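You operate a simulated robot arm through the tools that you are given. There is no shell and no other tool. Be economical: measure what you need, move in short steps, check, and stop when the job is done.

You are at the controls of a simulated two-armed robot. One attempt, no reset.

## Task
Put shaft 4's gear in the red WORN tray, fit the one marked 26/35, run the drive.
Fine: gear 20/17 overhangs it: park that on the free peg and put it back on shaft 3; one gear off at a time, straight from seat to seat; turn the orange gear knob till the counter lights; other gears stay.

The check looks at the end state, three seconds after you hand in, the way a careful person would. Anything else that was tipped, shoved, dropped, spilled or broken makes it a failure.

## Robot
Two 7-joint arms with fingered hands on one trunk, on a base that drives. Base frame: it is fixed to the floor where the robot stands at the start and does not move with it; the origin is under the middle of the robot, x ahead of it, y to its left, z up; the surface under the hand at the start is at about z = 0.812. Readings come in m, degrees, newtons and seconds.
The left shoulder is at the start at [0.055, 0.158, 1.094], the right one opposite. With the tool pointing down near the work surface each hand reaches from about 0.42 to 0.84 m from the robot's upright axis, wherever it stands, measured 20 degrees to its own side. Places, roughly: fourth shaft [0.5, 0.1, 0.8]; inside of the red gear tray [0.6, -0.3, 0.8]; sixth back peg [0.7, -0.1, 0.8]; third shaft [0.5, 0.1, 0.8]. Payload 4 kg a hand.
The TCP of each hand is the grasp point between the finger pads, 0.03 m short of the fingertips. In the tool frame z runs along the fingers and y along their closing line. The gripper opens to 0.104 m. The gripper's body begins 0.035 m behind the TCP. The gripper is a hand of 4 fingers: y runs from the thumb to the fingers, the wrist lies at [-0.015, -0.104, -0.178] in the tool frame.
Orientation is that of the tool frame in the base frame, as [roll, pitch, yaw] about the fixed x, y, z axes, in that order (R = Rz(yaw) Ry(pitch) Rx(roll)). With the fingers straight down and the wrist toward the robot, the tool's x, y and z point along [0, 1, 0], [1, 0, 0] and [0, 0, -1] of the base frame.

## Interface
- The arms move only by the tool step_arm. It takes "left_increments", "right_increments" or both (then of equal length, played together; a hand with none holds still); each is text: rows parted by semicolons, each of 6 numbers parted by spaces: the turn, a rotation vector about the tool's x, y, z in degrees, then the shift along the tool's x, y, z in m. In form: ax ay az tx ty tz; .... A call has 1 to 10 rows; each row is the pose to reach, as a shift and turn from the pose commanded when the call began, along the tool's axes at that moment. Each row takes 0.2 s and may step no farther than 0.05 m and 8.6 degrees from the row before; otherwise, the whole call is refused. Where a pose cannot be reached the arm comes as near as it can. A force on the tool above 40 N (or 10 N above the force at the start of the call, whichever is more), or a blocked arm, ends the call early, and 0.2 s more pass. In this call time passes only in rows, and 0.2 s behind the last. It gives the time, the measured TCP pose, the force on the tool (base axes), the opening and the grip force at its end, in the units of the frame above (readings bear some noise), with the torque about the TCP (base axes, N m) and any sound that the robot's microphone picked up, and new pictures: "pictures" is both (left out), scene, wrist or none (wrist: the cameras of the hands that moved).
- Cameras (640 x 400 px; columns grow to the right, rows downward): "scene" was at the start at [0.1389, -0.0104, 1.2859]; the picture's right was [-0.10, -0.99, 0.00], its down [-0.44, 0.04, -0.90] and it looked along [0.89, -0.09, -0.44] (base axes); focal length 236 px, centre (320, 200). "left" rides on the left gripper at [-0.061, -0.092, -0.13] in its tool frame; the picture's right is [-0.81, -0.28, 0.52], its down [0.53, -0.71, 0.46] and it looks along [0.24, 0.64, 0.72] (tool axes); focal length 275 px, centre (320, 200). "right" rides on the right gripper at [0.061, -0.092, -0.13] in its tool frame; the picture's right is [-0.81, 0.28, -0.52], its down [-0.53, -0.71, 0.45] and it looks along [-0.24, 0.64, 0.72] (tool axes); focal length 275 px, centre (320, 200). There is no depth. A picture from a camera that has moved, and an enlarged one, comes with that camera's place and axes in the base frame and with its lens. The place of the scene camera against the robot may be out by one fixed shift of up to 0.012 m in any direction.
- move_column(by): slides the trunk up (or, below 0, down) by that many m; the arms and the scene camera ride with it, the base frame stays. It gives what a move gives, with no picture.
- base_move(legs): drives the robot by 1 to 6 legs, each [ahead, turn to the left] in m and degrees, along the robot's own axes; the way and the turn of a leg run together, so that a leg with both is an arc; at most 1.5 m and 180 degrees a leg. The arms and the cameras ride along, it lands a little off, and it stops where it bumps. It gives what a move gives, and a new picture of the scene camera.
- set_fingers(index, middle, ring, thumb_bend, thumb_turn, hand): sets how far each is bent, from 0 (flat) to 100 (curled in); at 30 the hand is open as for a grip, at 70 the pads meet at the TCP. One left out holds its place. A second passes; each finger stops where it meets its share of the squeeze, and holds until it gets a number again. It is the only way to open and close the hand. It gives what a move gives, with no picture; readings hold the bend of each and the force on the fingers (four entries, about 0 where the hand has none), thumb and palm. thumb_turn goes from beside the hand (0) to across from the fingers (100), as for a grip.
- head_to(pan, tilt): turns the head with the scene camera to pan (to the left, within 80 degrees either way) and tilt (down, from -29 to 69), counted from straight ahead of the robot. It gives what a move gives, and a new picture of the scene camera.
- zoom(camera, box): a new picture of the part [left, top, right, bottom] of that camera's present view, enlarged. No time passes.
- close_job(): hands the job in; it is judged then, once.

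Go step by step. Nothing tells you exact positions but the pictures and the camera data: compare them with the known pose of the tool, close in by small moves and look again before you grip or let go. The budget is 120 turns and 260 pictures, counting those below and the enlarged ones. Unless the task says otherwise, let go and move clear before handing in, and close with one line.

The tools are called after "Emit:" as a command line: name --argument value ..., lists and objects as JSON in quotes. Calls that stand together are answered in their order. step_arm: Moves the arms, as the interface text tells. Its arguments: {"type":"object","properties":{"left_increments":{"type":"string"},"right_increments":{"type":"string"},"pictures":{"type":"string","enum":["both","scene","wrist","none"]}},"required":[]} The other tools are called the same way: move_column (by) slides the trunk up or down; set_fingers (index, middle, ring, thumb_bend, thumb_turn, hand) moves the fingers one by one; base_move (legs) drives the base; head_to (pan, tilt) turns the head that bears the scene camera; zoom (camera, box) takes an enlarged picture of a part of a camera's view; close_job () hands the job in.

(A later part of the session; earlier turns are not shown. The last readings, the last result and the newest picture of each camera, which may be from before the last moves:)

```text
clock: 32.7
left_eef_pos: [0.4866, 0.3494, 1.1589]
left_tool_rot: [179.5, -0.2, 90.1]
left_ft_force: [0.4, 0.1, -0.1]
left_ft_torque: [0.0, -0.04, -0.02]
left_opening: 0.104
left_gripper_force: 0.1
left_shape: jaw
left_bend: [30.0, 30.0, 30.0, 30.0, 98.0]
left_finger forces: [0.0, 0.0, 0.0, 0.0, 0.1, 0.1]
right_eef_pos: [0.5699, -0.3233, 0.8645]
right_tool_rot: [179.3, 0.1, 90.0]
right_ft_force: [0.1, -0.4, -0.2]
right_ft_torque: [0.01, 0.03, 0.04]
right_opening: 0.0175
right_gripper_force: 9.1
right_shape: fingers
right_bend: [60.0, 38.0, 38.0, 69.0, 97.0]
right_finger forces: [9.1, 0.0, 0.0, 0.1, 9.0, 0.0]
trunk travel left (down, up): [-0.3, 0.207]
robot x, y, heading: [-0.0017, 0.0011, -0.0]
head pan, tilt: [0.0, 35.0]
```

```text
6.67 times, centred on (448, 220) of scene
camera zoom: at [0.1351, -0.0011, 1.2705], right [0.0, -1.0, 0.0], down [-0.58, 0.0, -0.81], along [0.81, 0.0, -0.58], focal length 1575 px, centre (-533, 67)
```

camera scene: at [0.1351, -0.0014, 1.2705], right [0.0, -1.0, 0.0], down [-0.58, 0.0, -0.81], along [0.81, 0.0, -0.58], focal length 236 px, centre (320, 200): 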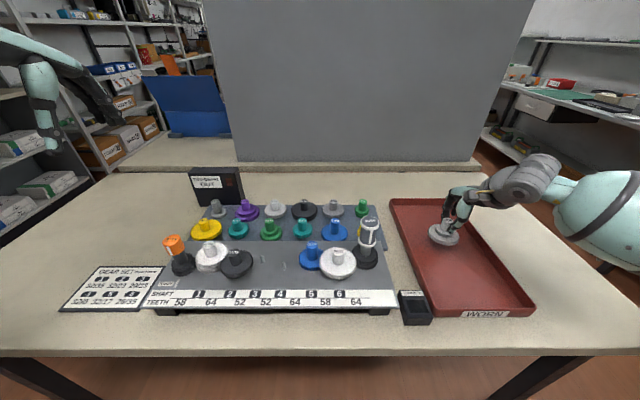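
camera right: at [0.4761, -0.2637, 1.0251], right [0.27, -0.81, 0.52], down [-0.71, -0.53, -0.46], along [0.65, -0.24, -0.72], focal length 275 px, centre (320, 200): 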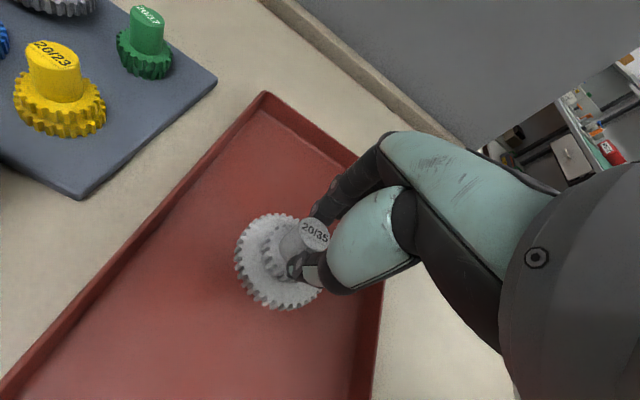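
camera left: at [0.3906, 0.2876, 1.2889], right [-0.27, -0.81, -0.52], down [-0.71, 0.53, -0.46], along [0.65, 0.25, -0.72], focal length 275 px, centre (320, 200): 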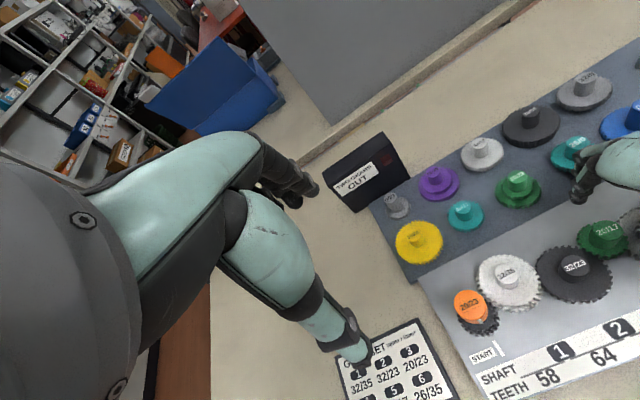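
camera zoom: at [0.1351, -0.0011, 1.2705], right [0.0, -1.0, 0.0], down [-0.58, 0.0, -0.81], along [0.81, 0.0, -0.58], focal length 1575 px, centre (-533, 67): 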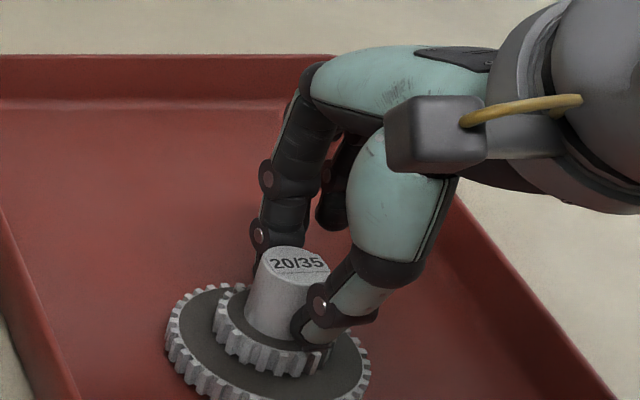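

No contact yet, so I keep lowering in small steps.

Emit:
step_arm --right_increments "0 0 0 0 0 0.002;0 0 0 0 0 0.004;0 0 0 0 0 0.006;0 0 0 0 0 0.008;0 0 0 0 0 0.01" --pictures "none"

Emit:
zoom --camera "scene" --box '[400, 200, 496, 260]'

```text
clock: 33.9
left_eef_pos: [0.483, 0.349, 1.1604]
left_tool_rot: [179.2, 0.0, 90.1]
left_ft_force: [-0.5, -0.1, 0.2]
left_ft_torque: [-0.01, 0.02, 0.03]
left_opening: 0.1039
left_gripper_force: 0.1
left_shape: jaw
left_bend: [30.0, 30.0, 30.0, 30.0, 98.0]
left_finger forces: [0.1, 0.1, 0.1, 0.0, 0.0, 0.0]
right_eef_pos: [0.57, -0.3224, 0.8589]
right_tool_rot: [178.8, 0.1, 90.0]
right_ft_force: [-1.9, -1.9, 18.6]
right_ft_torque: [0.11, -0.09, 0.01]
right_opening: 0.0173
right_gripper_force: 13.2
right_shape: fingers
right_bend: [60.0, 38.0, 38.0, 69.0, 97.0]
right_finger forces: [13.0, 0.0, 0.1, 0.0, 12.7, 0.0]
trunk travel left (down, up): [-0.3, 0.207]
robot x, y, heading: [-0.0015, -0.0013, -0.1]
head pan, tilt: [0.0, 35.0]
```

```text
6.67 times, centred on (448, 230) of scene
camera zoom: at [0.1325, -0.0003, 1.2709], right [0.0, -1.0, 0.0], down [-0.58, 0.0, -0.81], along [0.81, 0.0, -0.58], focal length 1575 px, centre (-533, 0)
```

zoom: 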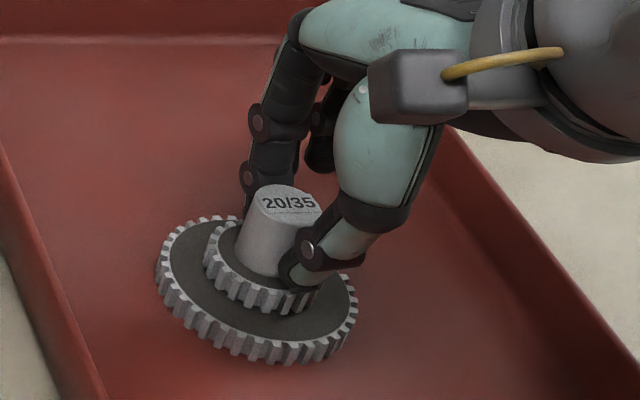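

It has touched down. I relieve the push, open the fingers and rise.

Emit:
step_arm --right_increments "0 0 0 0 0 -0.003;0 0 0 0 0 -0.006" --pictures "none"

Emit:
set_fingers --hand "right" --index 46 --thumb_bend 46

Emit:
step_arm --right_increments "0 0 0 0 0 -0.03;0 0 0 0 0 -0.07;0 0 0 0 0 -0.115;0 0 0 0 0 -0.16"

```text
clock: 34.5
left_eef_pos: [0.486, 0.3489, 1.1569]
left_tool_rot: [179.4, -0.1, 90.1]
left_ft_force: [0.2, -0.3, -0.2]
left_ft_torque: [-0.04, -0.01, 0.03]
left_opening: 0.1039
left_gripper_force: 0.0
left_shape: jaw
left_bend: [30.0, 30.0, 30.0, 30.0, 98.0]
left_finger forces: [0.0, 0.0, 0.0, 0.1, 0.1, 0.1]
right_eef_pos: [0.5685, -0.3225, 0.8598]
right_tool_rot: [179.5, 0.1, 90.2]
right_ft_force: [2.2, -0.3, 4.8]
right_ft_torque: [0.03, -0.15, -0.01]
right_opening: 0.0176
right_gripper_force: 9.8
right_shape: fingers
right_bend: [59.0, 38.0, 38.0, 70.0, 97.0]
right_finger forces: [11.2, 0.0, 0.0, 0.0, 8.8, 0.0]
trunk travel left (down, up): [-0.3, 0.207]
robot x, y, heading: [0.0017, 0.0005, 0.2]
head pan, tilt: [0.0, 35.0]
```

```text
clock: 35.5
left_eef_pos: [0.4858, 0.3485, 1.1587]
left_tool_rot: [179.3, -0.1, 90.1]
left_ft_force: [0.5, -0.8, -0.4]
left_ft_torque: [0.04, 0.0, 0.02]
left_opening: 0.1038
left_gripper_force: 0.0
left_shape: jaw
left_bend: [30.0, 30.0, 30.0, 30.0, 98.0]
left_finger forces: [0.1, 0.0, 0.0, 0.0, 0.0, 0.1]
right_eef_pos: [0.5688, -0.3224, 0.861]
right_tool_rot: [179.3, 0.1, 90.0]
right_ft_force: [-0.9, 0.8, 0.6]
right_ft_torque: [-0.04, -0.02, 0.01]
right_opening: 0.0622
right_gripper_force: 0.0
right_shape: fingers
right_bend: [46.0, 38.0, 38.0, 46.0, 97.0]
right_finger forces: [0.0, 0.0, 0.0, 0.1, 0.0, 0.1]
trunk travel left (down, up): [-0.3, 0.207]
robot x, y, heading: [-0.0013, 0.0015, -0.1]
head pan, tilt: [0.0, 35.0]
```

```text
clock: 36.5
left_eef_pos: [0.486, 0.3499, 1.1585]
left_tool_rot: [179.2, 0.0, 90.2]
left_ft_force: [-0.7, -0.7, 0.5]
left_ft_torque: [-0.01, 0.01, 0.01]
left_opening: 0.1039
left_gripper_force: 0.1
left_shape: jaw
left_bend: [30.0, 30.0, 30.0, 30.0, 98.0]
left_finger forces: [0.0, 0.1, 0.1, 0.0, 0.0, 0.0]
right_eef_pos: [0.5679, -0.3231, 1.0224]
right_tool_rot: [179.3, 0.1, 90.0]
right_ft_force: [0.1, -0.1, -0.2]
right_ft_torque: [0.0, 0.01, 0.01]
right_opening: 0.0621
right_gripper_force: 0.0
right_shape: fingers
right_bend: [46.0, 38.0, 38.0, 46.0, 97.0]
right_finger forces: [0.0, 0.1, 0.0, 0.0, 0.0, 0.1]
trunk travel left (down, up): [-0.3, 0.207]
robot x, y, heading: [0.0008, 0.0005, 0.1]
head pan, tilt: [0.0, 35.0]
camera scene: at [0.1347, -0.0004, 1.2705], right [0.0, -1.0, 0.0], down [-0.58, 0.0, -0.81], along [0.81, 0.0, -0.58], focal length 236 px, centre (320, 200)
camera right: at [0.4747, -0.2637, 1.1528], right [0.27, -0.81, 0.52], down [-0.71, -0.53, -0.46], along [0.65, -0.25, -0.72], focal length 275 px, centre (320, 200)
```

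scene: 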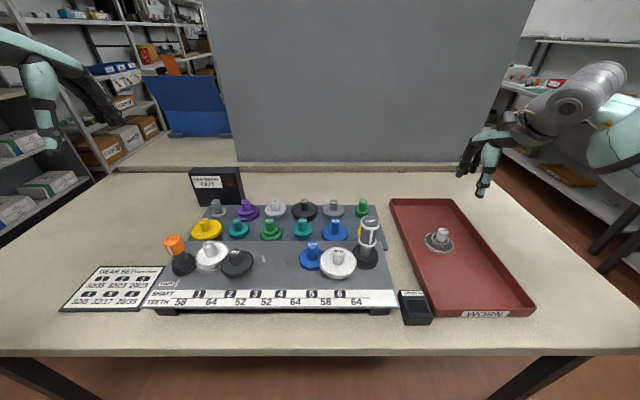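
right: 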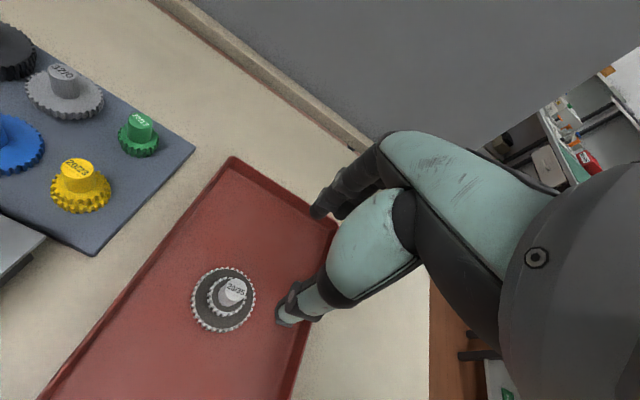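

The worn gear lies flat in the tray. Next is the purple 26/35, which I take with the left hand; I preset its fingers and move it above the second back peg.

Emit:
set_fingers --hand "left" --index 46 --middle 44 --ring 44 --thumb_bend 46

Emit:
step_arm --left_increments "0 0 0 -0.025 0.035 0;0 0 0 -0.05 0.075 0;0 0 0 -0.075 0.115 0;0 0 0 -0.1 0.155 0;0 0 0 -0.12 0.19 0.01;0 0 0 -0.12 0.19 0.055;0 0 0 -0.12 0.19 0.1"

Emit:
zoom --camera "left" --box '[280, 220, 440, 320]'

Emit:
zoom --camera "scene" --box '[180, 140, 340, 240]'

```text
clock: 37.5
left_eef_pos: [0.4856, 0.3488, 1.1587]
left_tool_rot: [179.4, -0.2, 90.0]
left_ft_force: [0.2, 0.1, 0.4]
left_ft_torque: [-0.01, 0.0, 0.01]
left_opening: 0.0631
left_gripper_force: 0.1
left_shape: fingers
left_bend: [46.0, 44.0, 44.0, 46.0, 98.0]
left_finger forces: [0.1, 0.1, 0.0, 0.0, 0.0, 0.0]
right_eef_pos: [0.5691, -0.3233, 1.0218]
right_tool_rot: [179.3, 0.0, 90.0]
right_ft_force: [-0.2, -0.7, 0.1]
right_ft_torque: [0.02, -0.01, 0.01]
right_opening: 0.0622
right_gripper_force: 0.1
right_shape: fingers
right_bend: [46.0, 38.0, 38.0, 46.0, 97.0]
right_finger forces: [0.0, 0.1, 0.0, 0.0, 0.0, 0.1]
trunk travel left (down, up): [-0.3, 0.207]
robot x, y, heading: [0.0021, 0.0005, -0.1]
head pan, tilt: [0.0, 35.0]
```

```text
clock: 39.1
left_eef_pos: [0.6756, 0.2259, 1.0589]
left_tool_rot: [179.3, -0.1, 90.1]
left_ft_force: [0.2, 0.4, -0.2]
left_ft_torque: [0.01, -0.01, 0.01]
left_opening: 0.0628
left_gripper_force: 0.1
left_shape: fingers
left_bend: [46.0, 44.0, 44.0, 46.0, 98.0]
left_finger forces: [0.0, 0.0, 0.0, 0.1, 0.0, 0.0]
right_eef_pos: [0.5711, -0.3249, 1.0208]
right_tool_rot: [179.4, 0.0, 90.0]
right_ft_force: [0.4, 0.7, -1.6]
right_ft_torque: [0.0, 0.0, 0.04]
right_opening: 0.0619
right_gripper_force: 0.2
right_shape: fingers
right_bend: [46.0, 38.0, 38.0, 46.0, 97.0]
right_finger forces: [0.0, 0.0, 0.0, 0.0, 0.0, 0.0]
trunk travel left (down, up): [-0.3, 0.207]
robot x, y, heading: [-0.0011, 0.0009, 0.0]
head pan, tilt: [0.0, 35.0]
camera scene: at [0.136, -0.0011, 1.2703], right [0.0, -1.0, 0.0], down [-0.59, 0.0, -0.81], along [0.81, 0.0, -0.59], focal length 236 px, centre (320, 200)
camera left: at [0.5838, 0.1664, 1.1884], right [-0.27, -0.81, -0.52], down [-0.71, 0.53, -0.46], along [0.65, 0.25, -0.72], focal length 275 px, centre (320, 200)
```

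scene: 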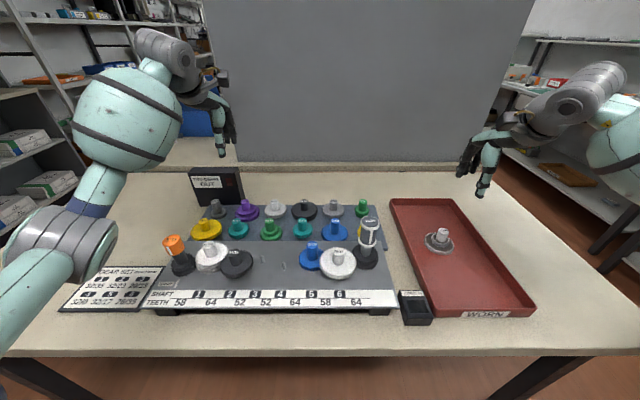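
left: 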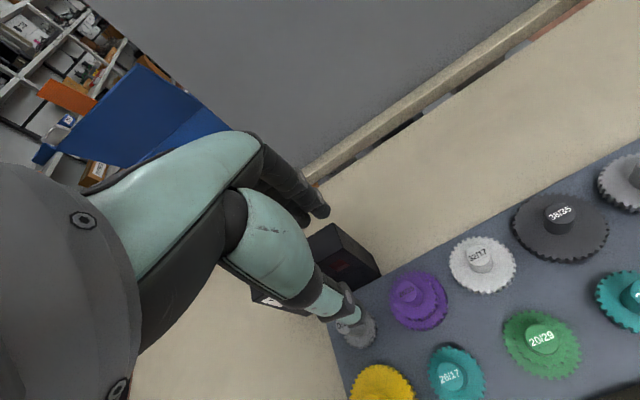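

```text
4.00 times, centred on (360, 270) of left
camera zoom: at [0.5838, 0.1664, 1.1884], right [-0.27, -0.81, -0.52], down [-0.71, 0.53, -0.46], along [0.65, 0.25, -0.72], focal length 1101 px, centre (160, -80)
```

zoom: 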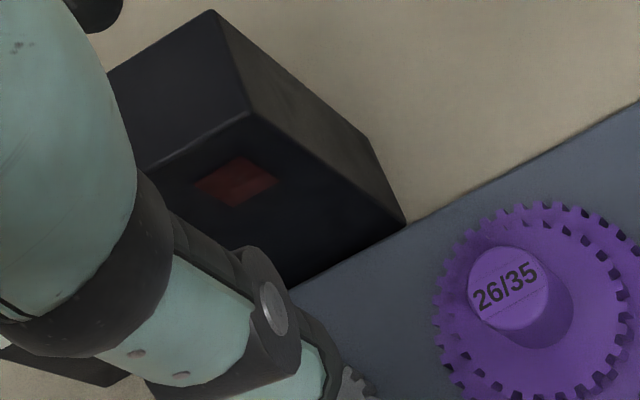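

```text
4.00 times, centred on (260, 190) of scene
camera zoom: at [0.136, -0.0011, 1.2703], right [0.0, -1.0, 0.0], down [-0.59, 0.0, -0.81], along [0.81, 0.0, -0.59], focal length 945 px, centre (560, 240)
```

zoom: 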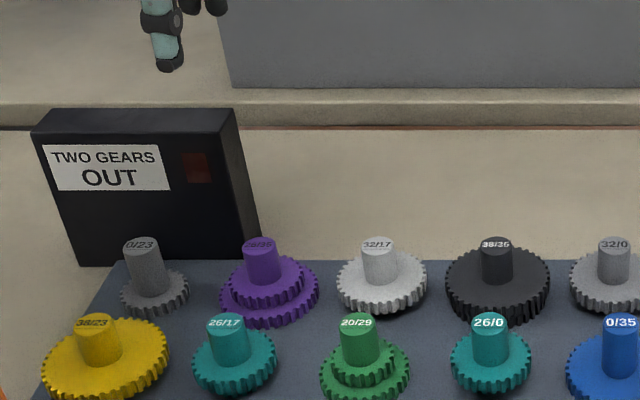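

The display box stands right behind the purple gear, so the left hand's outer fingers would be too close to it. The right hand's outer fingers point the other way, so I withdraw the left and bring in the right.

Emit:
step_arm --left_increments "0 0 0 0.02 -0.03 -0.03;0 0 0 0.04 -0.06 -0.06;0 0 0 0.07 -0.095 -0.08;0 0 0 0.1 -0.13 -0.09;0 0 0 0.14 -0.16 -0.09;0 0 0 0.18 -0.19 -0.09;0 0 0 0.2 -0.2 -0.09" --right_increments "0 0 0 0.02 0.0 -0.03;0 0 0 0.06 0.01 -0.05;0 0 0 0.105 0.025 -0.05;0 0 0 0.15 0.04 -0.05;0 0 0 0.195 0.055 -0.05;0 0 0 0.24 0.07 -0.05;0 0 0 0.285 0.085 -0.05" --pictures "none"

Emit:
step_arm --right_increments "0 0 0 0.045 0.005 0;0 0 0 0.09 0.01 0;0 0 0 0.135 0.015 0;0 0 0 0.18 0.02 0;0 0 0 0.225 0.025 0;0 0 0 0.245 0.028 0.02;0 0 0 0.247 0.03 0.06;0 0 0 0.247 0.03 0.09"

Emit:
zoom --camera "right" --box '[180, 220, 340, 320]'

Emit:
zoom --camera "scene" --box '[180, 140, 340, 240]'

```text
refused: row 3 steps farther than a row can; nothing moved
```

```text
clock: 40.9
left_eef_pos: [0.676, 0.2269, 1.0591]
left_tool_rot: [179.4, -0.1, 90.1]
left_ft_force: [0.5, 0.1, 0.4]
left_ft_torque: [-0.03, 0.02, 0.02]
left_opening: 0.0632
left_gripper_force: 0.1
left_shape: fingers
left_bend: [46.0, 44.0, 44.0, 46.0, 98.0]
left_finger forces: [0.0, 0.0, 0.0, 0.0, 0.1, 0.1]
right_eef_pos: [0.5991, -0.077, 0.93]
right_tool_rot: [179.3, 0.0, 90.1]
right_ft_force: [0.8, -0.4, -0.2]
right_ft_torque: [-0.03, 0.01, 0.03]
right_opening: 0.0623
right_gripper_force: 0.1
right_shape: fingers
right_bend: [46.0, 38.0, 38.0, 46.0, 97.0]
right_finger forces: [0.0, 0.0, 0.0, 0.0, 0.0, 0.0]
trunk travel left (down, up): [-0.3, 0.207]
robot x, y, heading: [0.0026, 0.0002, 0.1]
head pan, tilt: [0.0, 35.0]
camera scene: at [0.1355, -0.0011, 1.2704], right [0.0, -1.0, 0.0], down [-0.58, 0.0, -0.81], along [0.81, 0.0, -0.58], focal length 236 px, centre (320, 200)
camera right: at [0.5056, -0.0167, 1.0591], right [0.27, -0.81, 0.52], down [-0.71, -0.53, -0.46], along [0.65, -0.24, -0.72], focal length 275 px, centre (320, 200)
```

scene: 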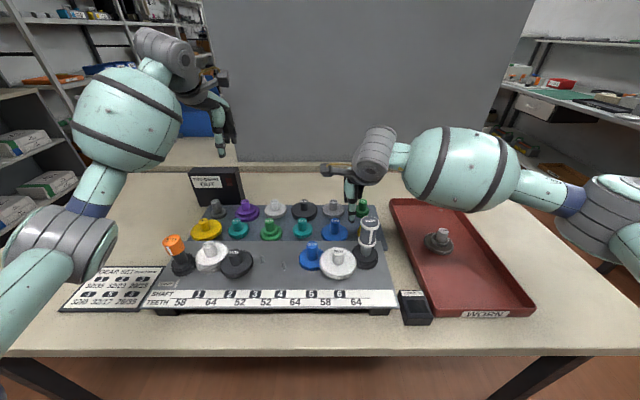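
right: 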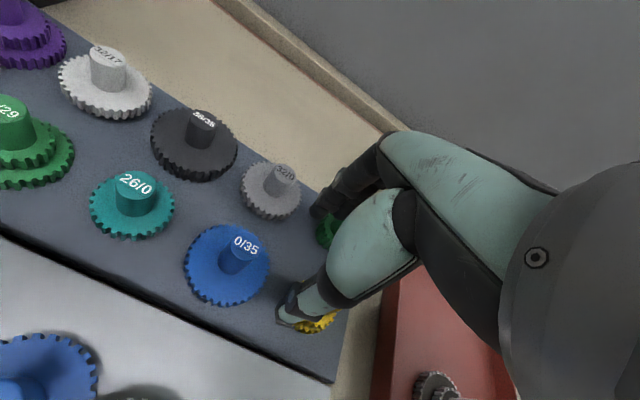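

```text
4.00 times, centred on (260, 270) of right
camera zoom: at [0.5056, -0.0167, 1.0591], right [0.27, -0.81, 0.52], down [-0.71, -0.53, -0.46], along [0.65, -0.24, -0.72], focal length 1101 px, centre (560, -80)
```

zoom: 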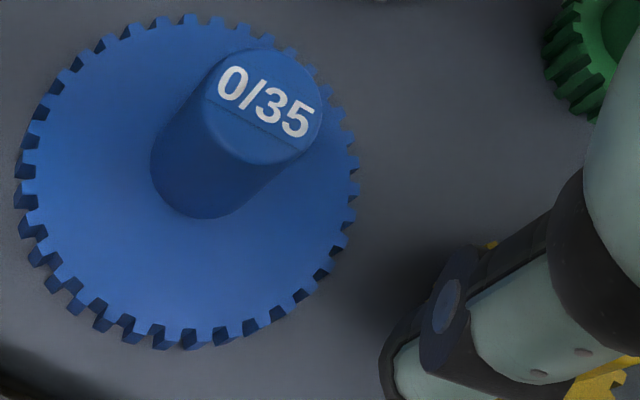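

```text
4.00 times, centred on (260, 190) of scene
camera zoom: at [0.1355, -0.0011, 1.2704], right [0.0, -1.0, 0.0], down [-0.58, 0.0, -0.81], along [0.81, 0.0, -0.58], focal length 945 px, centre (560, 240)
```

zoom: 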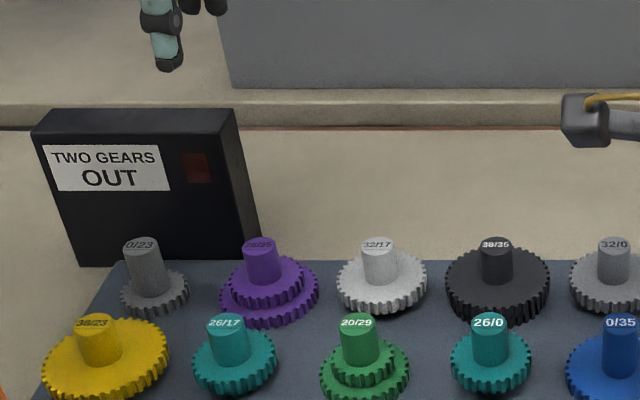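

The first move was refused and the second ran from the old place, but no contact showed and nothing looks disturbed. I raise the right hand now and withdraw the left, one call at a time.

Emit:
step_arm --left_increments "0 0 0 0.02 -0.025 -0.03;0 0 0 0.04 -0.05 -0.06;0 0 0 0.06 -0.08 -0.08;0 0 0 0.085 -0.11 -0.09;0 0 0 0.115 -0.14 -0.09;0 0 0 0.145 -0.17 -0.09;0 0 0 0.175 -0.2 -0.09" --right_increments "0 0 0 0 0 -0.03;0 0 0 0 0 -0.07;0 0 0 0 0 -0.11;0 0 0 0.03 0.01 -0.125;0 0 0 0.07 0.02 -0.125;0 0 0 0.11 0.03 -0.125;0 0 0 0.145 0.035 -0.125"

```text
clock: 42.5
left_eef_pos: [0.4742, 0.4017, 1.1493]
left_tool_rot: [179.3, 0.1, 90.1]
left_ft_force: [-1.0, 0.7, 0.9]
left_ft_torque: [-0.02, -0.01, -0.02]
left_opening: 0.0629
left_gripper_force: 0.1
left_shape: fingers
left_bend: [46.0, 44.0, 44.0, 46.0, 98.0]
left_finger forces: [0.0, 0.0, 0.0, 0.0, 0.1, 0.0]
right_eef_pos: [0.63, 0.073, 1.0565]
right_tool_rot: [179.2, 0.1, 90.0]
right_ft_force: [0.3, 0.0, -0.3]
right_ft_torque: [-0.03, 0.0, 0.02]
right_opening: 0.062
right_gripper_force: 0.1
right_shape: fingers
right_bend: [46.0, 38.0, 38.0, 46.0, 97.0]
right_finger forces: [0.0, 0.0, 0.0, 0.0, 0.0, 0.0]
trunk travel left (down, up): [-0.3, 0.207]
robot x, y, heading: [0.0021, 0.0009, -0.1]
head pan, tilt: [0.0, 35.0]
camera scene: at [0.1333, 0.0014, 1.2707], right [0.0, -1.0, 0.0], down [-0.58, 0.0, -0.81], along [0.81, 0.0, -0.58], focal length 236 px, centre (320, 200)
camera right: at [0.5367, 0.1325, 1.1861], right [0.27, -0.81, 0.52], down [-0.71, -0.53, -0.46], along [0.66, -0.25, -0.71], focal length 275 px, centre (320, 200)
camera left: at [0.3801, 0.342, 1.2794], right [-0.27, -0.81, -0.52], down [-0.71, 0.53, -0.46], along [0.65, 0.24, -0.72], focal length 275 px, centre (320, 200)
```

scene: 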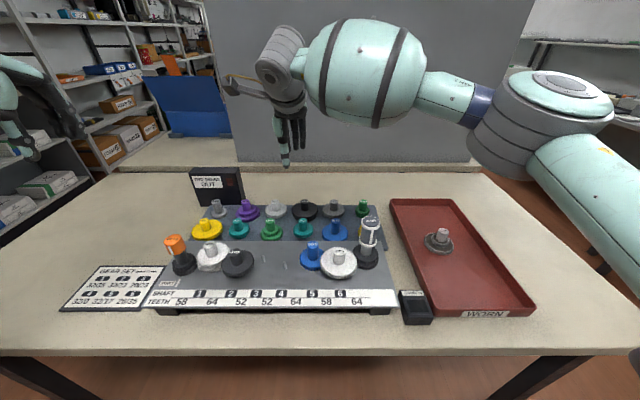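
right: 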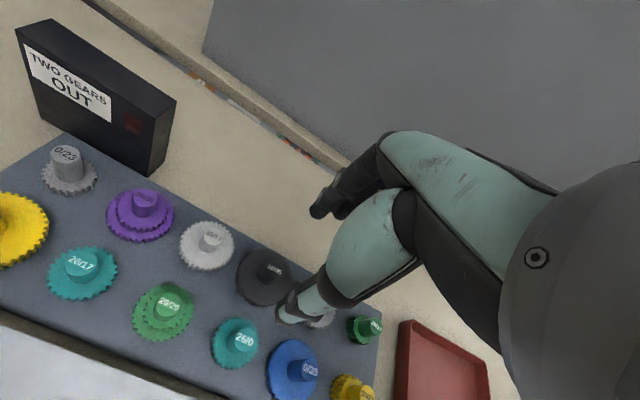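
left: 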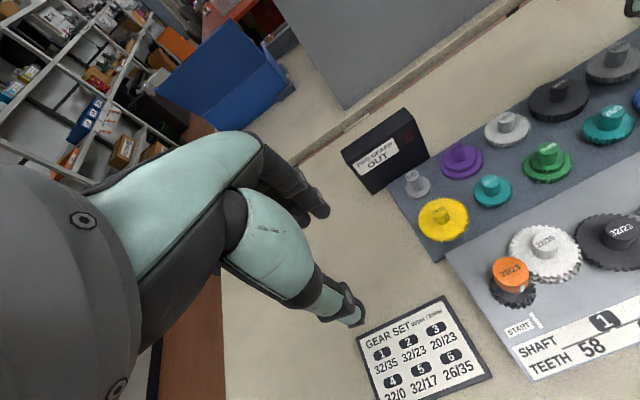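

Nothing is disturbed. I continue the right hand to above the purple gear.

Emit:
step_arm --right_increments "0 0 0 0.04 0.016 0;0 0 0 0.08 0.032 0;0 0 0 0.12 0.048 0;0 0 0 0.136 0.054 0.02;0 0 0 0.136 0.054 0.06;0 0 0 0.136 0.054 0.1"

Emit:
zoom --camera "right" --box '[180, 200, 340, 300]'

Emit:
zoom --camera "scene" --box '[200, 160, 296, 220]'

```text
clock: 43.9
left_eef_pos: [0.4769, 0.3995, 1.1479]
left_tool_rot: [179.5, -0.1, 90.2]
left_ft_force: [-0.2, 0.3, 0.6]
left_ft_torque: [0.03, -0.02, 0.0]
left_opening: 0.0626
left_gripper_force: 0.0
left_shape: fingers
left_bend: [46.0, 44.0, 44.0, 46.0, 98.0]
left_finger forces: [0.0, 0.0, 0.1, 0.0, 0.1, 0.1]
right_eef_pos: [0.6762, 0.1787, 0.9867]
right_tool_rot: [179.4, 0.0, 90.0]
right_ft_force: [0.2, -0.2, -0.2]
right_ft_torque: [-0.01, -0.03, -0.01]
right_opening: 0.0622
right_gripper_force: 0.1
right_shape: fingers
right_bend: [46.0, 38.0, 38.0, 46.0, 97.0]
right_finger forces: [0.0, 0.0, 0.1, 0.0, 0.0, 0.0]
right hand out of reach, approached as far as the arm can: row 3, 4, 5, 6
trunk travel left (down, up): [-0.3, 0.207]
robot x, y, heading: [-0.0012, -0.0002, -0.0]
head pan, tilt: [0.0, 35.0]
camera scene: at [0.1365, -0.0009, 1.2703], right [0.0, -1.0, 0.0], down [-0.59, 0.0, -0.81], along [0.81, 0.0, -0.59], focal length 236 px, centre (320, 200)
camera right: at [0.5833, 0.2378, 1.116], right [0.27, -0.81, 0.52], down [-0.71, -0.53, -0.46], along [0.65, -0.25, -0.72], focal length 275 px, centre (320, 200)
```

scene: 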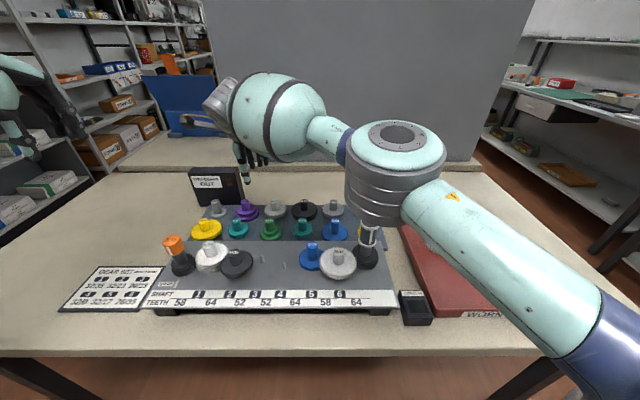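
right: 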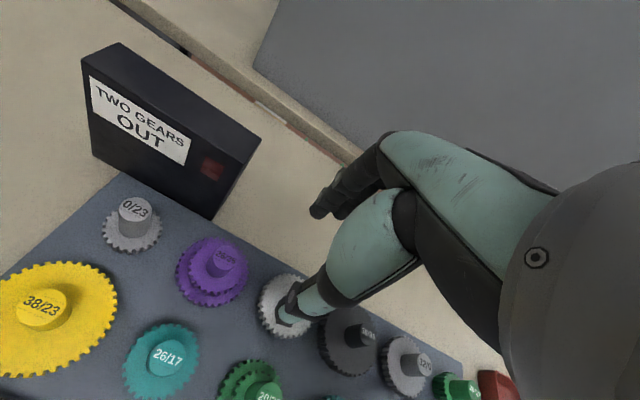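

```text
4.00 times, centred on (260, 250) of right
camera zoom: at [0.5833, 0.2378, 1.116], right [0.27, -0.81, 0.52], down [-0.71, -0.53, -0.46], along [0.65, -0.25, -0.72], focal length 1101 px, centre (560, 0)
```

zoom: 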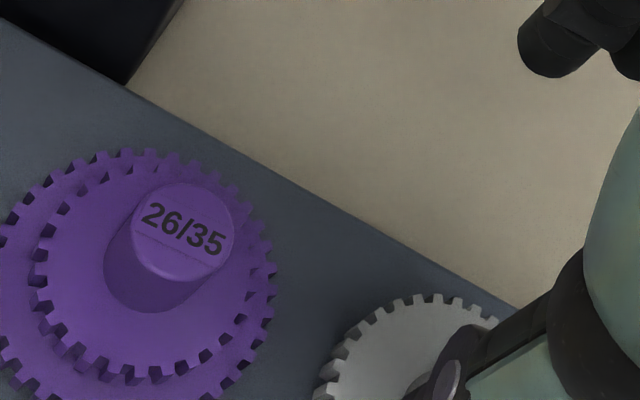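

```text
6.67 times, centred on (248, 190) of scene
camera zoom: at [0.1365, -0.0009, 1.2703], right [0.0, -1.0, 0.0], down [-0.59, 0.0, -0.81], along [0.81, 0.0, -0.59], focal length 1575 px, centre (800, 267)
```

zoom: 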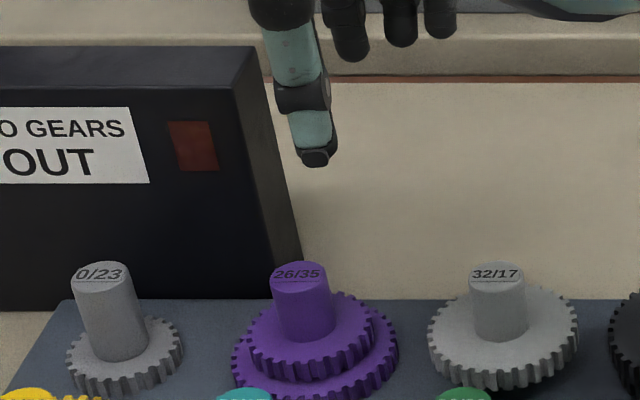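

The right hand can't reach the purple gear. I withdraw it and use the left hand after all, turned about −55° in yaw so its outer fingers stay clear of the display box.

Emit:
step_arm --right_increments "0 0 0 -0.03 -0.012 -0.03;0 0 0 -0.06 -0.024 -0.06;0 0 0 -0.09 -0.036 -0.085;0 0 0 -0.13 -0.05 -0.1;0 0 0 -0.175 -0.06 -0.1;0 0 0 -0.22 -0.07 -0.1;0 0 0 -0.265 -0.08 -0.1;0 0 0 -0.31 -0.09 -0.1;0 0 0 -0.355 -0.1 -0.1;0 0 0 -0.4 -0.1 -0.1" --pictures "scene"

```text
clock: 46.1
left_eef_pos: [0.476, 0.3975, 1.15]
left_tool_rot: [179.3, -0.2, 90.2]
left_ft_force: [0.8, 0.5, 1.1]
left_ft_torque: [-0.02, -0.02, 0.0]
left_opening: 0.063
left_gripper_force: 0.1
left_shape: fingers
left_bend: [46.0, 44.0, 44.0, 46.0, 98.0]
left_finger forces: [0.0, 0.0, 0.0, 0.0, 0.0, 0.0]
right_eef_pos: [0.5646, -0.227, 1.0848]
right_tool_rot: [179.3, 0.0, 90.0]
right_ft_force: [0.1, -0.7, 0.3]
right_ft_torque: [0.0, -0.02, -0.02]
right_opening: 0.0621
right_gripper_force: 0.0
right_shape: fingers
right_bend: [46.0, 38.0, 38.0, 46.0, 97.0]
right_finger forces: [0.0, 0.1, 0.0, 0.0, 0.0, 0.1]
trunk travel left (down, up): [-0.3, 0.207]
robot x, y, heading: [-0.0022, -0.0001, -0.2]
head pan, tilt: [0.0, 35.0]
camera scene: at [0.1347, -0.0024, 1.2705], right [0.0, -1.0, 0.0], down [-0.58, 0.0, -0.81], along [0.81, 0.0, -0.58], focal length 236 px, centre (320, 200)
```

scene: 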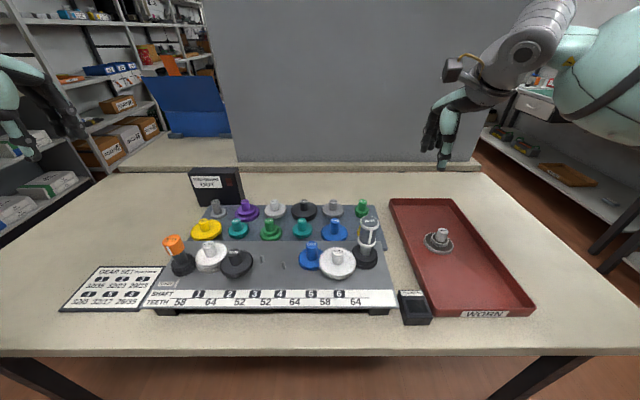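

Now I bring the left hand over the purple gear with the yaw turned to about 35°.

Emit:
step_arm --left_increments "0 0 8 -0.022 0.026 0;0 0 16 -0.045 0.052 0;0 0 24 -0.067 0.078 0.01;0 0 32 -0.09 0.105 0.03;0 0 40 -0.112 0.131 0.05;0 0 48 -0.135 0.158 0.07;0 0 55 -0.157 0.184 0.1;0 0 55 -0.157 0.184 0.1"

```text
clock: 47.9
left_eef_pos: [0.6684, 0.2441, 1.0508]
left_tool_rot: [179.7, -0.7, 35.0]
left_ft_force: [-0.2, 0.3, 0.6]
left_ft_torque: [0.0, -0.01, 0.0]
left_opening: 0.0628
left_gripper_force: 0.1
left_shape: fingers
left_bend: [46.0, 44.0, 44.0, 46.0, 98.0]
left_finger forces: [0.0, 0.0, 0.1, 0.1, 0.0, 0.1]
right_eef_pos: [0.5648, -0.2248, 1.0862]
right_tool_rot: [179.3, 0.1, 89.9]
right_ft_force: [0.2, 0.6, 0.8]
right_ft_torque: [0.03, 0.0, 0.03]
right_opening: 0.0621
right_gripper_force: 0.1
right_shape: fingers
right_bend: [46.0, 38.0, 38.0, 46.0, 97.0]
right_finger forces: [0.1, 0.0, 0.1, 0.0, 0.0, 0.0]
trunk travel left (down, up): [-0.3, 0.207]
robot x, y, heading: [-0.0028, 0.0006, -0.1]
head pan, tilt: [0.0, 35.0]
camera scene: at [0.1343, -0.0005, 1.2706], right [0.0, -1.0, 0.0], down [-0.58, 0.0, -0.81], along [0.81, 0.0, -0.58], focal length 236 px, centre (320, 200)
camera left: at [0.5629, 0.2845, 1.1809], right [-0.82, -0.24, -0.53], down [0.03, 0.89, -0.45], along [0.58, -0.39, -0.72], focal length 275 px, centre (320, 200)
```

scene: 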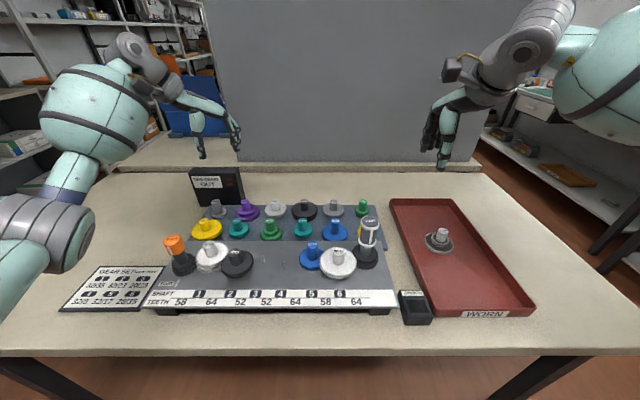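
left: 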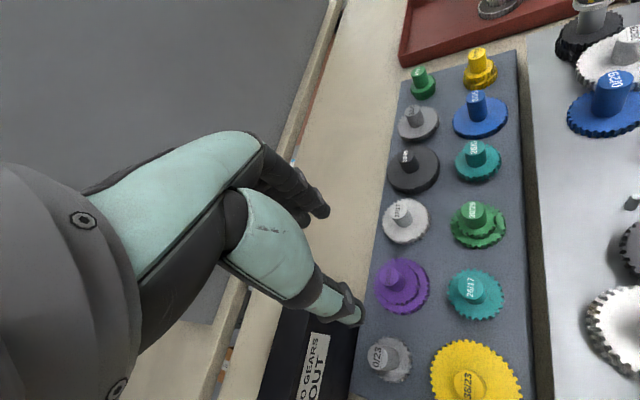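

Good view: the purple hub is near (0.683, 0.218). I align over it and lower to about z 0.93.

Emit:
step_arm --left_increments "0 0 0 0.0067 0.0298 0;0 0 0 0.0067 0.0298 0.04;0 0 0 0.0067 0.0298 0.08;0 0 0 0.0067 0.0298 0.115;0 0 0 0.0067 0.0298 0.115"

Emit:
zoom --camera "left" --box '[280, 190, 440, 290]'

Emit:
zoom --camera "scene" --box '[200, 160, 296, 220]'

```text
clock: 49.1
left_eef_pos: [0.6857, 0.2245, 0.936]
left_tool_rot: [179.7, -0.7, 35.1]
left_ft_force: [-0.3, 0.5, 0.5]
left_ft_torque: [-0.03, -0.04, 0.0]
left_opening: 0.0632
left_gripper_force: 0.1
left_shape: fingers
left_bend: [46.0, 44.0, 44.0, 46.0, 98.0]
left_finger forces: [0.1, 0.1, 0.1, 0.0, 0.1, 0.1]
right_eef_pos: [0.5652, -0.2263, 1.0849]
right_tool_rot: [179.3, 0.2, 90.0]
right_ft_force: [0.2, 0.3, -1.1]
right_ft_torque: [0.01, -0.01, 0.01]
right_opening: 0.0621
right_gripper_force: 0.0
right_shape: fingers
right_bend: [46.0, 38.0, 38.0, 46.0, 97.0]
right_finger forces: [0.1, 0.0, 0.0, 0.0, 0.0, 0.1]
trunk travel left (down, up): [-0.3, 0.207]
robot x, y, heading: [-0.0039, -0.0011, -0.1]
head pan, tilt: [0.0, 35.0]
camera scene: at [0.1349, -0.0011, 1.2705], right [0.0, -1.0, 0.0], down [-0.58, 0.0, -0.81], along [0.81, 0.0, -0.58], focal length 236 px, centre (320, 200)
camera left: at [0.5808, 0.2655, 1.0662], right [-0.82, -0.24, -0.53], down [0.03, 0.89, -0.45], along [0.58, -0.39, -0.72], focal length 275 px, centre (320, 200)
```

scene: 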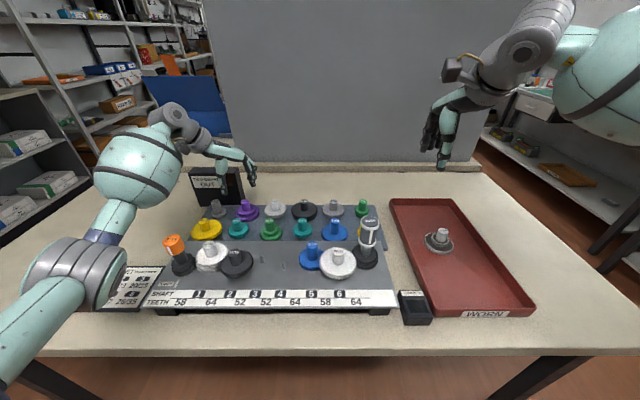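
left: 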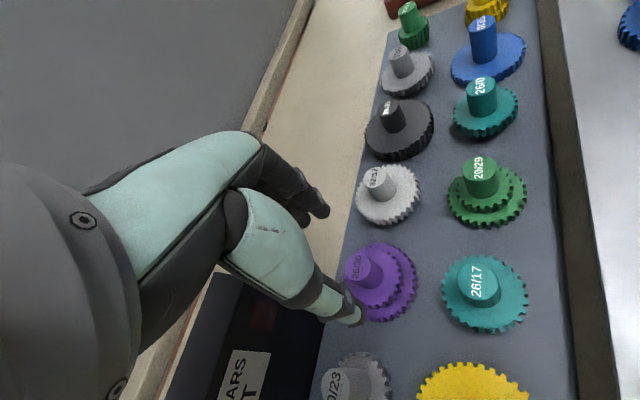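

```text
4.00 times, centred on (360, 240) of left
camera zoom: at [0.5808, 0.2655, 1.0662], right [-0.82, -0.24, -0.53], down [0.03, 0.89, -0.45], along [0.58, -0.39, -0.72], focal length 1101 px, centre (160, 40)
```

zoom: 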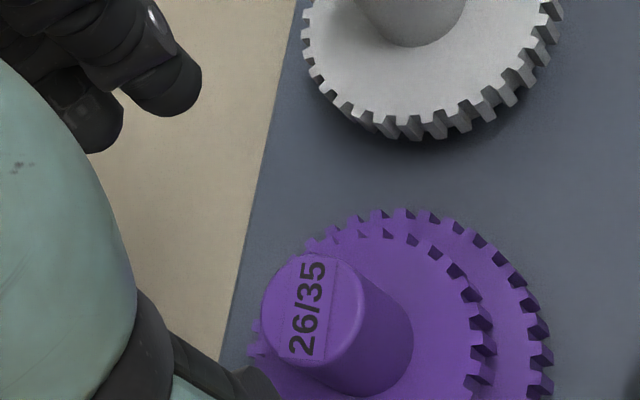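

```text
6.67 times, centred on (248, 190) of scene
camera zoom: at [0.1349, -0.0011, 1.2705], right [0.0, -1.0, 0.0], down [-0.58, 0.0, -0.81], along [0.81, 0.0, -0.58], focal length 1575 px, centre (800, 267)
```

zoom: 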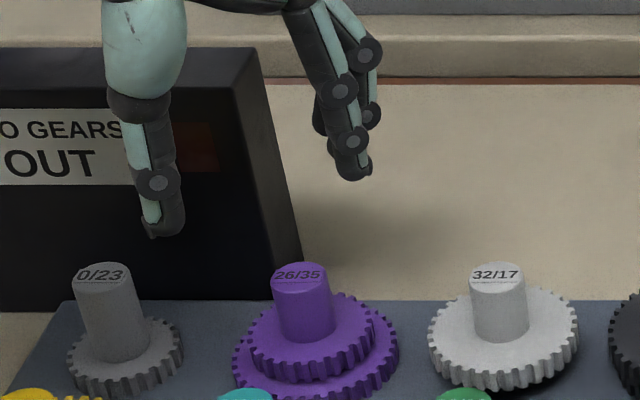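

The hub is at (0.6845, 0.2195). I correct by a few millimetres and lower in steps, checking clearance.

Emit:
step_arm --left_increments "0 0 0 0.0057 0.0034 0.015;0 0 0 0.0057 0.0034 0.03;0 0 0 0.0057 0.0034 0.045" --pictures "none"

Emit:
zoom --camera "left" --box '[240, 190, 400, 290]'

Emit:
zoom --camera "scene" --box '[200, 170, 296, 230]'

```text
clock: 49.9
left_eef_pos: [0.6931, 0.2238, 0.8894]
left_tool_rot: [179.7, -0.5, 35.1]
left_ft_force: [0.5, -0.7, -0.6]
left_ft_torque: [0.01, -0.01, -0.01]
left_opening: 0.0628
left_gripper_force: 0.1
left_shape: fingers
left_bend: [46.0, 44.0, 44.0, 46.0, 98.0]
left_finger forces: [0.1, 0.1, 0.0, 0.0, 0.1, 0.0]
right_eef_pos: [0.5648, -0.2258, 1.0846]
right_tool_rot: [179.4, 0.2, 90.0]
right_ft_force: [-0.5, 0.0, -0.9]
right_ft_torque: [-0.01, 0.0, -0.01]
right_opening: 0.0622
right_gripper_force: 0.0
right_shape: fingers
right_bend: [46.0, 38.0, 38.0, 46.0, 97.0]
right_finger forces: [0.1, 0.1, 0.0, 0.1, 0.0, 0.0]
trunk travel left (down, up): [-0.3, 0.207]
robot x, y, heading: [0.0015, 0.0001, 0.2]
head pan, tilt: [0.0, 35.0]
```

```text
4.00 times, centred on (320, 240) of left
camera zoom: at [0.5895, 0.265, 1.0198], right [-0.82, -0.24, -0.53], down [0.03, 0.89, -0.45], along [0.58, -0.39, -0.72], focal length 1101 px, centre (320, 40)
```

zoom: 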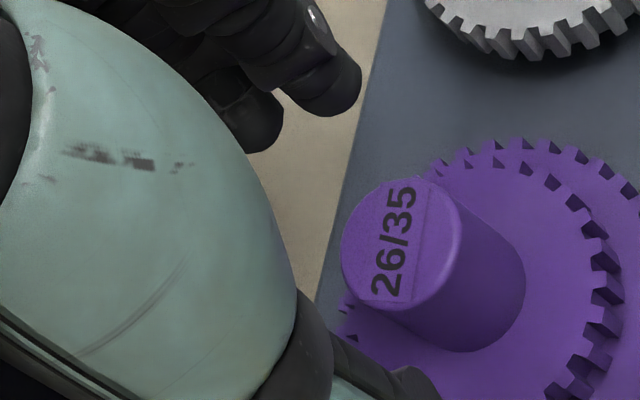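

```text
6.67 times, centred on (248, 200) of scene
camera zoom: at [0.1355, -0.0009, 1.2704], right [0.0, -1.0, 0.0], down [-0.58, 0.0, -0.81], along [0.81, 0.0, -0.58], focal length 1575 px, centre (800, 200)
```

zoom: 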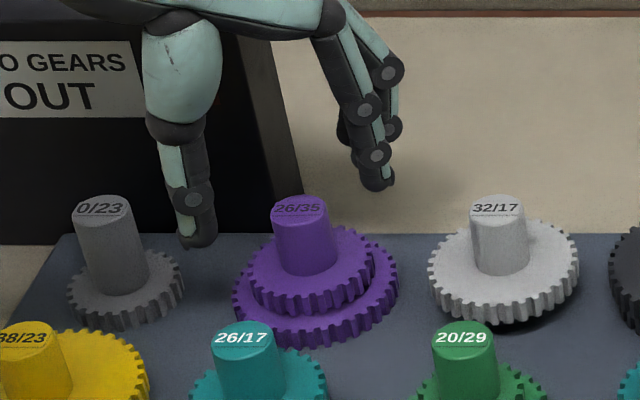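

The sideways alignment is within tolerance. I lower to grip height and look again before closing.

Emit:
step_arm --left_increments "0 0 0 0 0 0.008;0 0 0 0 0 0.016" --pictures "none"

Emit:
zoom --camera "left" --box '[240, 190, 400, 290]'

Emit:
zoom --camera "scene" --box '[215, 185, 279, 225]'

```text
clock: 50.5
left_eef_pos: [0.6955, 0.224, 0.8731]
left_tool_rot: [179.7, -0.5, 35.0]
left_ft_force: [-0.5, 0.2, -0.1]
left_ft_torque: [-0.01, -0.04, -0.01]
left_opening: 0.0628
left_gripper_force: 0.1
left_shape: fingers
left_bend: [46.0, 44.0, 44.0, 46.0, 98.0]
left_finger forces: [0.0, 0.1, 0.2, 0.1, 0.1, 0.0]
right_eef_pos: [0.5647, -0.2263, 1.0854]
right_tool_rot: [179.3, 0.1, 90.1]
right_ft_force: [0.2, -0.8, 0.0]
right_ft_torque: [0.0, -0.01, 0.02]
right_opening: 0.0622
right_gripper_force: 0.0
right_shape: fingers
right_bend: [46.0, 38.0, 38.0, 46.0, 97.0]
right_finger forces: [0.1, 0.0, 0.0, 0.0, 0.1, 0.1]
trunk travel left (down, up): [-0.3, 0.207]
robot x, y, heading: [-0.0022, 0.0042, -0.1]
head pan, tilt: [0.0, 35.0]
```

```text
4.00 times, centred on (320, 240) of left
camera zoom: at [0.5908, 0.2654, 1.0027], right [-0.82, -0.24, -0.53], down [0.03, 0.89, -0.45], along [0.58, -0.39, -0.72], focal length 1101 px, centre (320, 40)
```

zoom: 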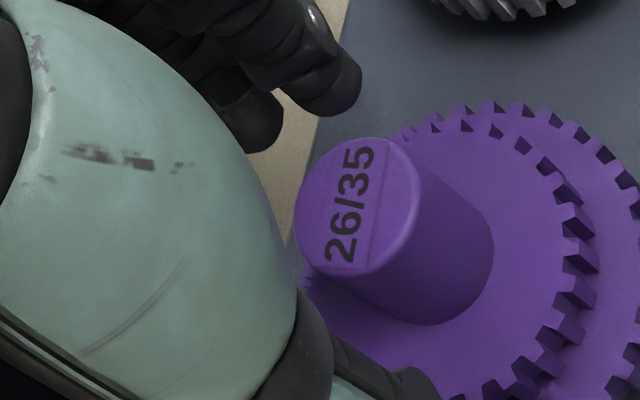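

```text
10.00 times, centred on (247, 205) of scene
camera zoom: at [0.1355, -0.001, 1.2704], right [0.0, -1.0, 0.0], down [-0.58, 0.0, -0.81], along [0.81, 0.0, -0.58], focal length 2362 px, centre (1050, 150)
```

zoom: 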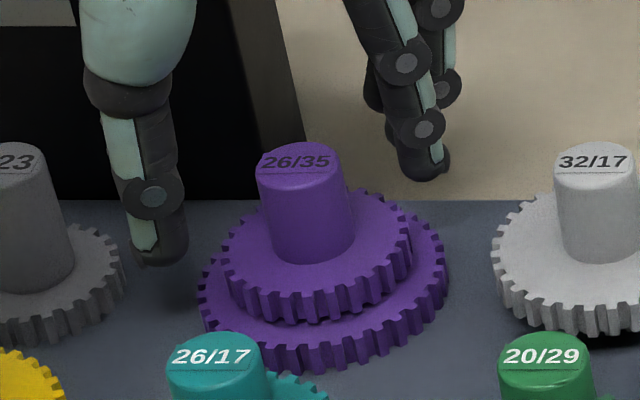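

Both checks say the hand should move a few millimetres along its −x. I shift by 5 mm and look from the scene again.

Emit:
step_arm --left_increments "0 0 0 -0.0055 0 0;0 0 0 -0.0055 0 0" --pictures "none"

Emit:
set_fingers --hand "left" --index 57 --thumb_bend 57

Emit:
zoom --camera "left" --box '[240, 190, 400, 290]'

Emit:
zoom --camera "scene" --box '[215, 185, 279, 225]'

```text
clock: 51.1
left_eef_pos: [0.6906, 0.2217, 0.8748]
left_tool_rot: [179.6, -0.7, 35.0]
left_ft_force: [0.6, -0.1, -0.8]
left_ft_torque: [0.0, 0.02, 0.0]
left_opening: 0.0629
left_gripper_force: 0.1
left_shape: fingers
left_bend: [46.0, 44.0, 44.0, 46.0, 98.0]
left_finger forces: [0.0, 0.1, 0.1, 0.0, 0.1, 0.1]
right_eef_pos: [0.5663, -0.2261, 1.0851]
right_tool_rot: [179.2, 0.0, 90.0]
right_ft_force: [0.4, 0.0, 0.2]
right_ft_torque: [-0.01, -0.02, 0.0]
right_opening: 0.0622
right_gripper_force: 0.2
right_shape: fingers
right_bend: [46.0, 38.0, 38.0, 46.0, 97.0]
right_finger forces: [0.0, 0.0, 0.1, 0.0, 0.0, 0.0]
trunk travel left (down, up): [-0.3, 0.207]
robot x, y, heading: [0.0002, -0.0015, -0.2]
head pan, tilt: [0.0, 35.0]
```

```text
clock: 52.1
left_eef_pos: [0.6908, 0.2222, 0.8735]
left_tool_rot: [179.6, -0.6, 35.0]
left_ft_force: [-0.2, 0.0, -0.4]
left_ft_torque: [0.02, -0.01, -0.01]
left_opening: 0.037
left_gripper_force: 0.1
left_shape: fingers
left_bend: [56.0, 44.0, 44.0, 56.0, 98.0]
left_finger forces: [0.0, 0.0, 0.0, 0.1, 0.1, 0.0]
right_eef_pos: [0.5652, -0.2252, 1.0849]
right_tool_rot: [179.4, 0.1, 90.0]
right_ft_force: [-0.9, -0.3, 0.0]
right_ft_torque: [0.0, 0.01, 0.03]
right_opening: 0.0622
right_gripper_force: 0.1
right_shape: fingers
right_bend: [46.0, 38.0, 38.0, 46.0, 97.0]
right_finger forces: [0.0, 0.1, 0.0, 0.0, 0.0, 0.1]
trunk travel left (down, up): [-0.3, 0.207]
robot x, y, heading: [-0.0006, 0.0019, 0.0]
head pan, tilt: [0.0, 35.0]
```

```text
4.00 times, centred on (320, 240) of left
camera zoom: at [0.5864, 0.2628, 1.0029], right [-0.82, -0.24, -0.53], down [0.03, 0.89, -0.45], along [0.58, -0.39, -0.72], focal length 1101 px, centre (320, 40)
```

zoom: 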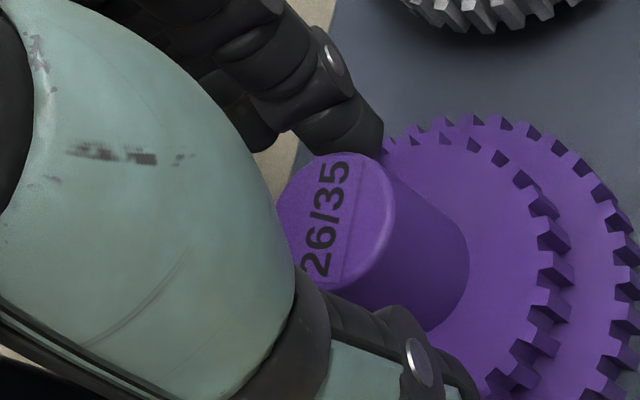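

```text
10.00 times, centred on (247, 205) of scene
camera zoom: at [0.1353, -0.001, 1.2705], right [0.0, -1.0, 0.0], down [-0.58, 0.0, -0.81], along [0.81, 0.0, -0.58], focal length 2362 px, centre (1050, 150)
```

zoom: 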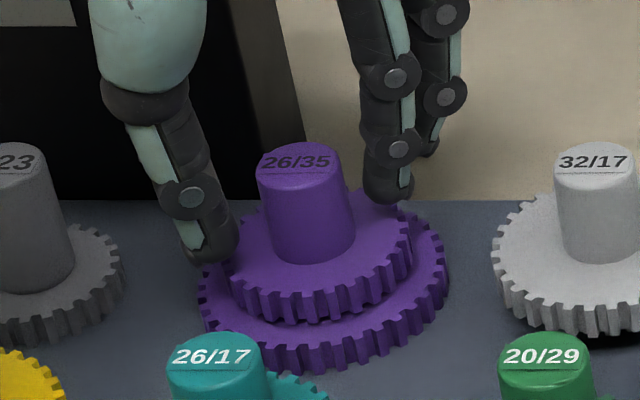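

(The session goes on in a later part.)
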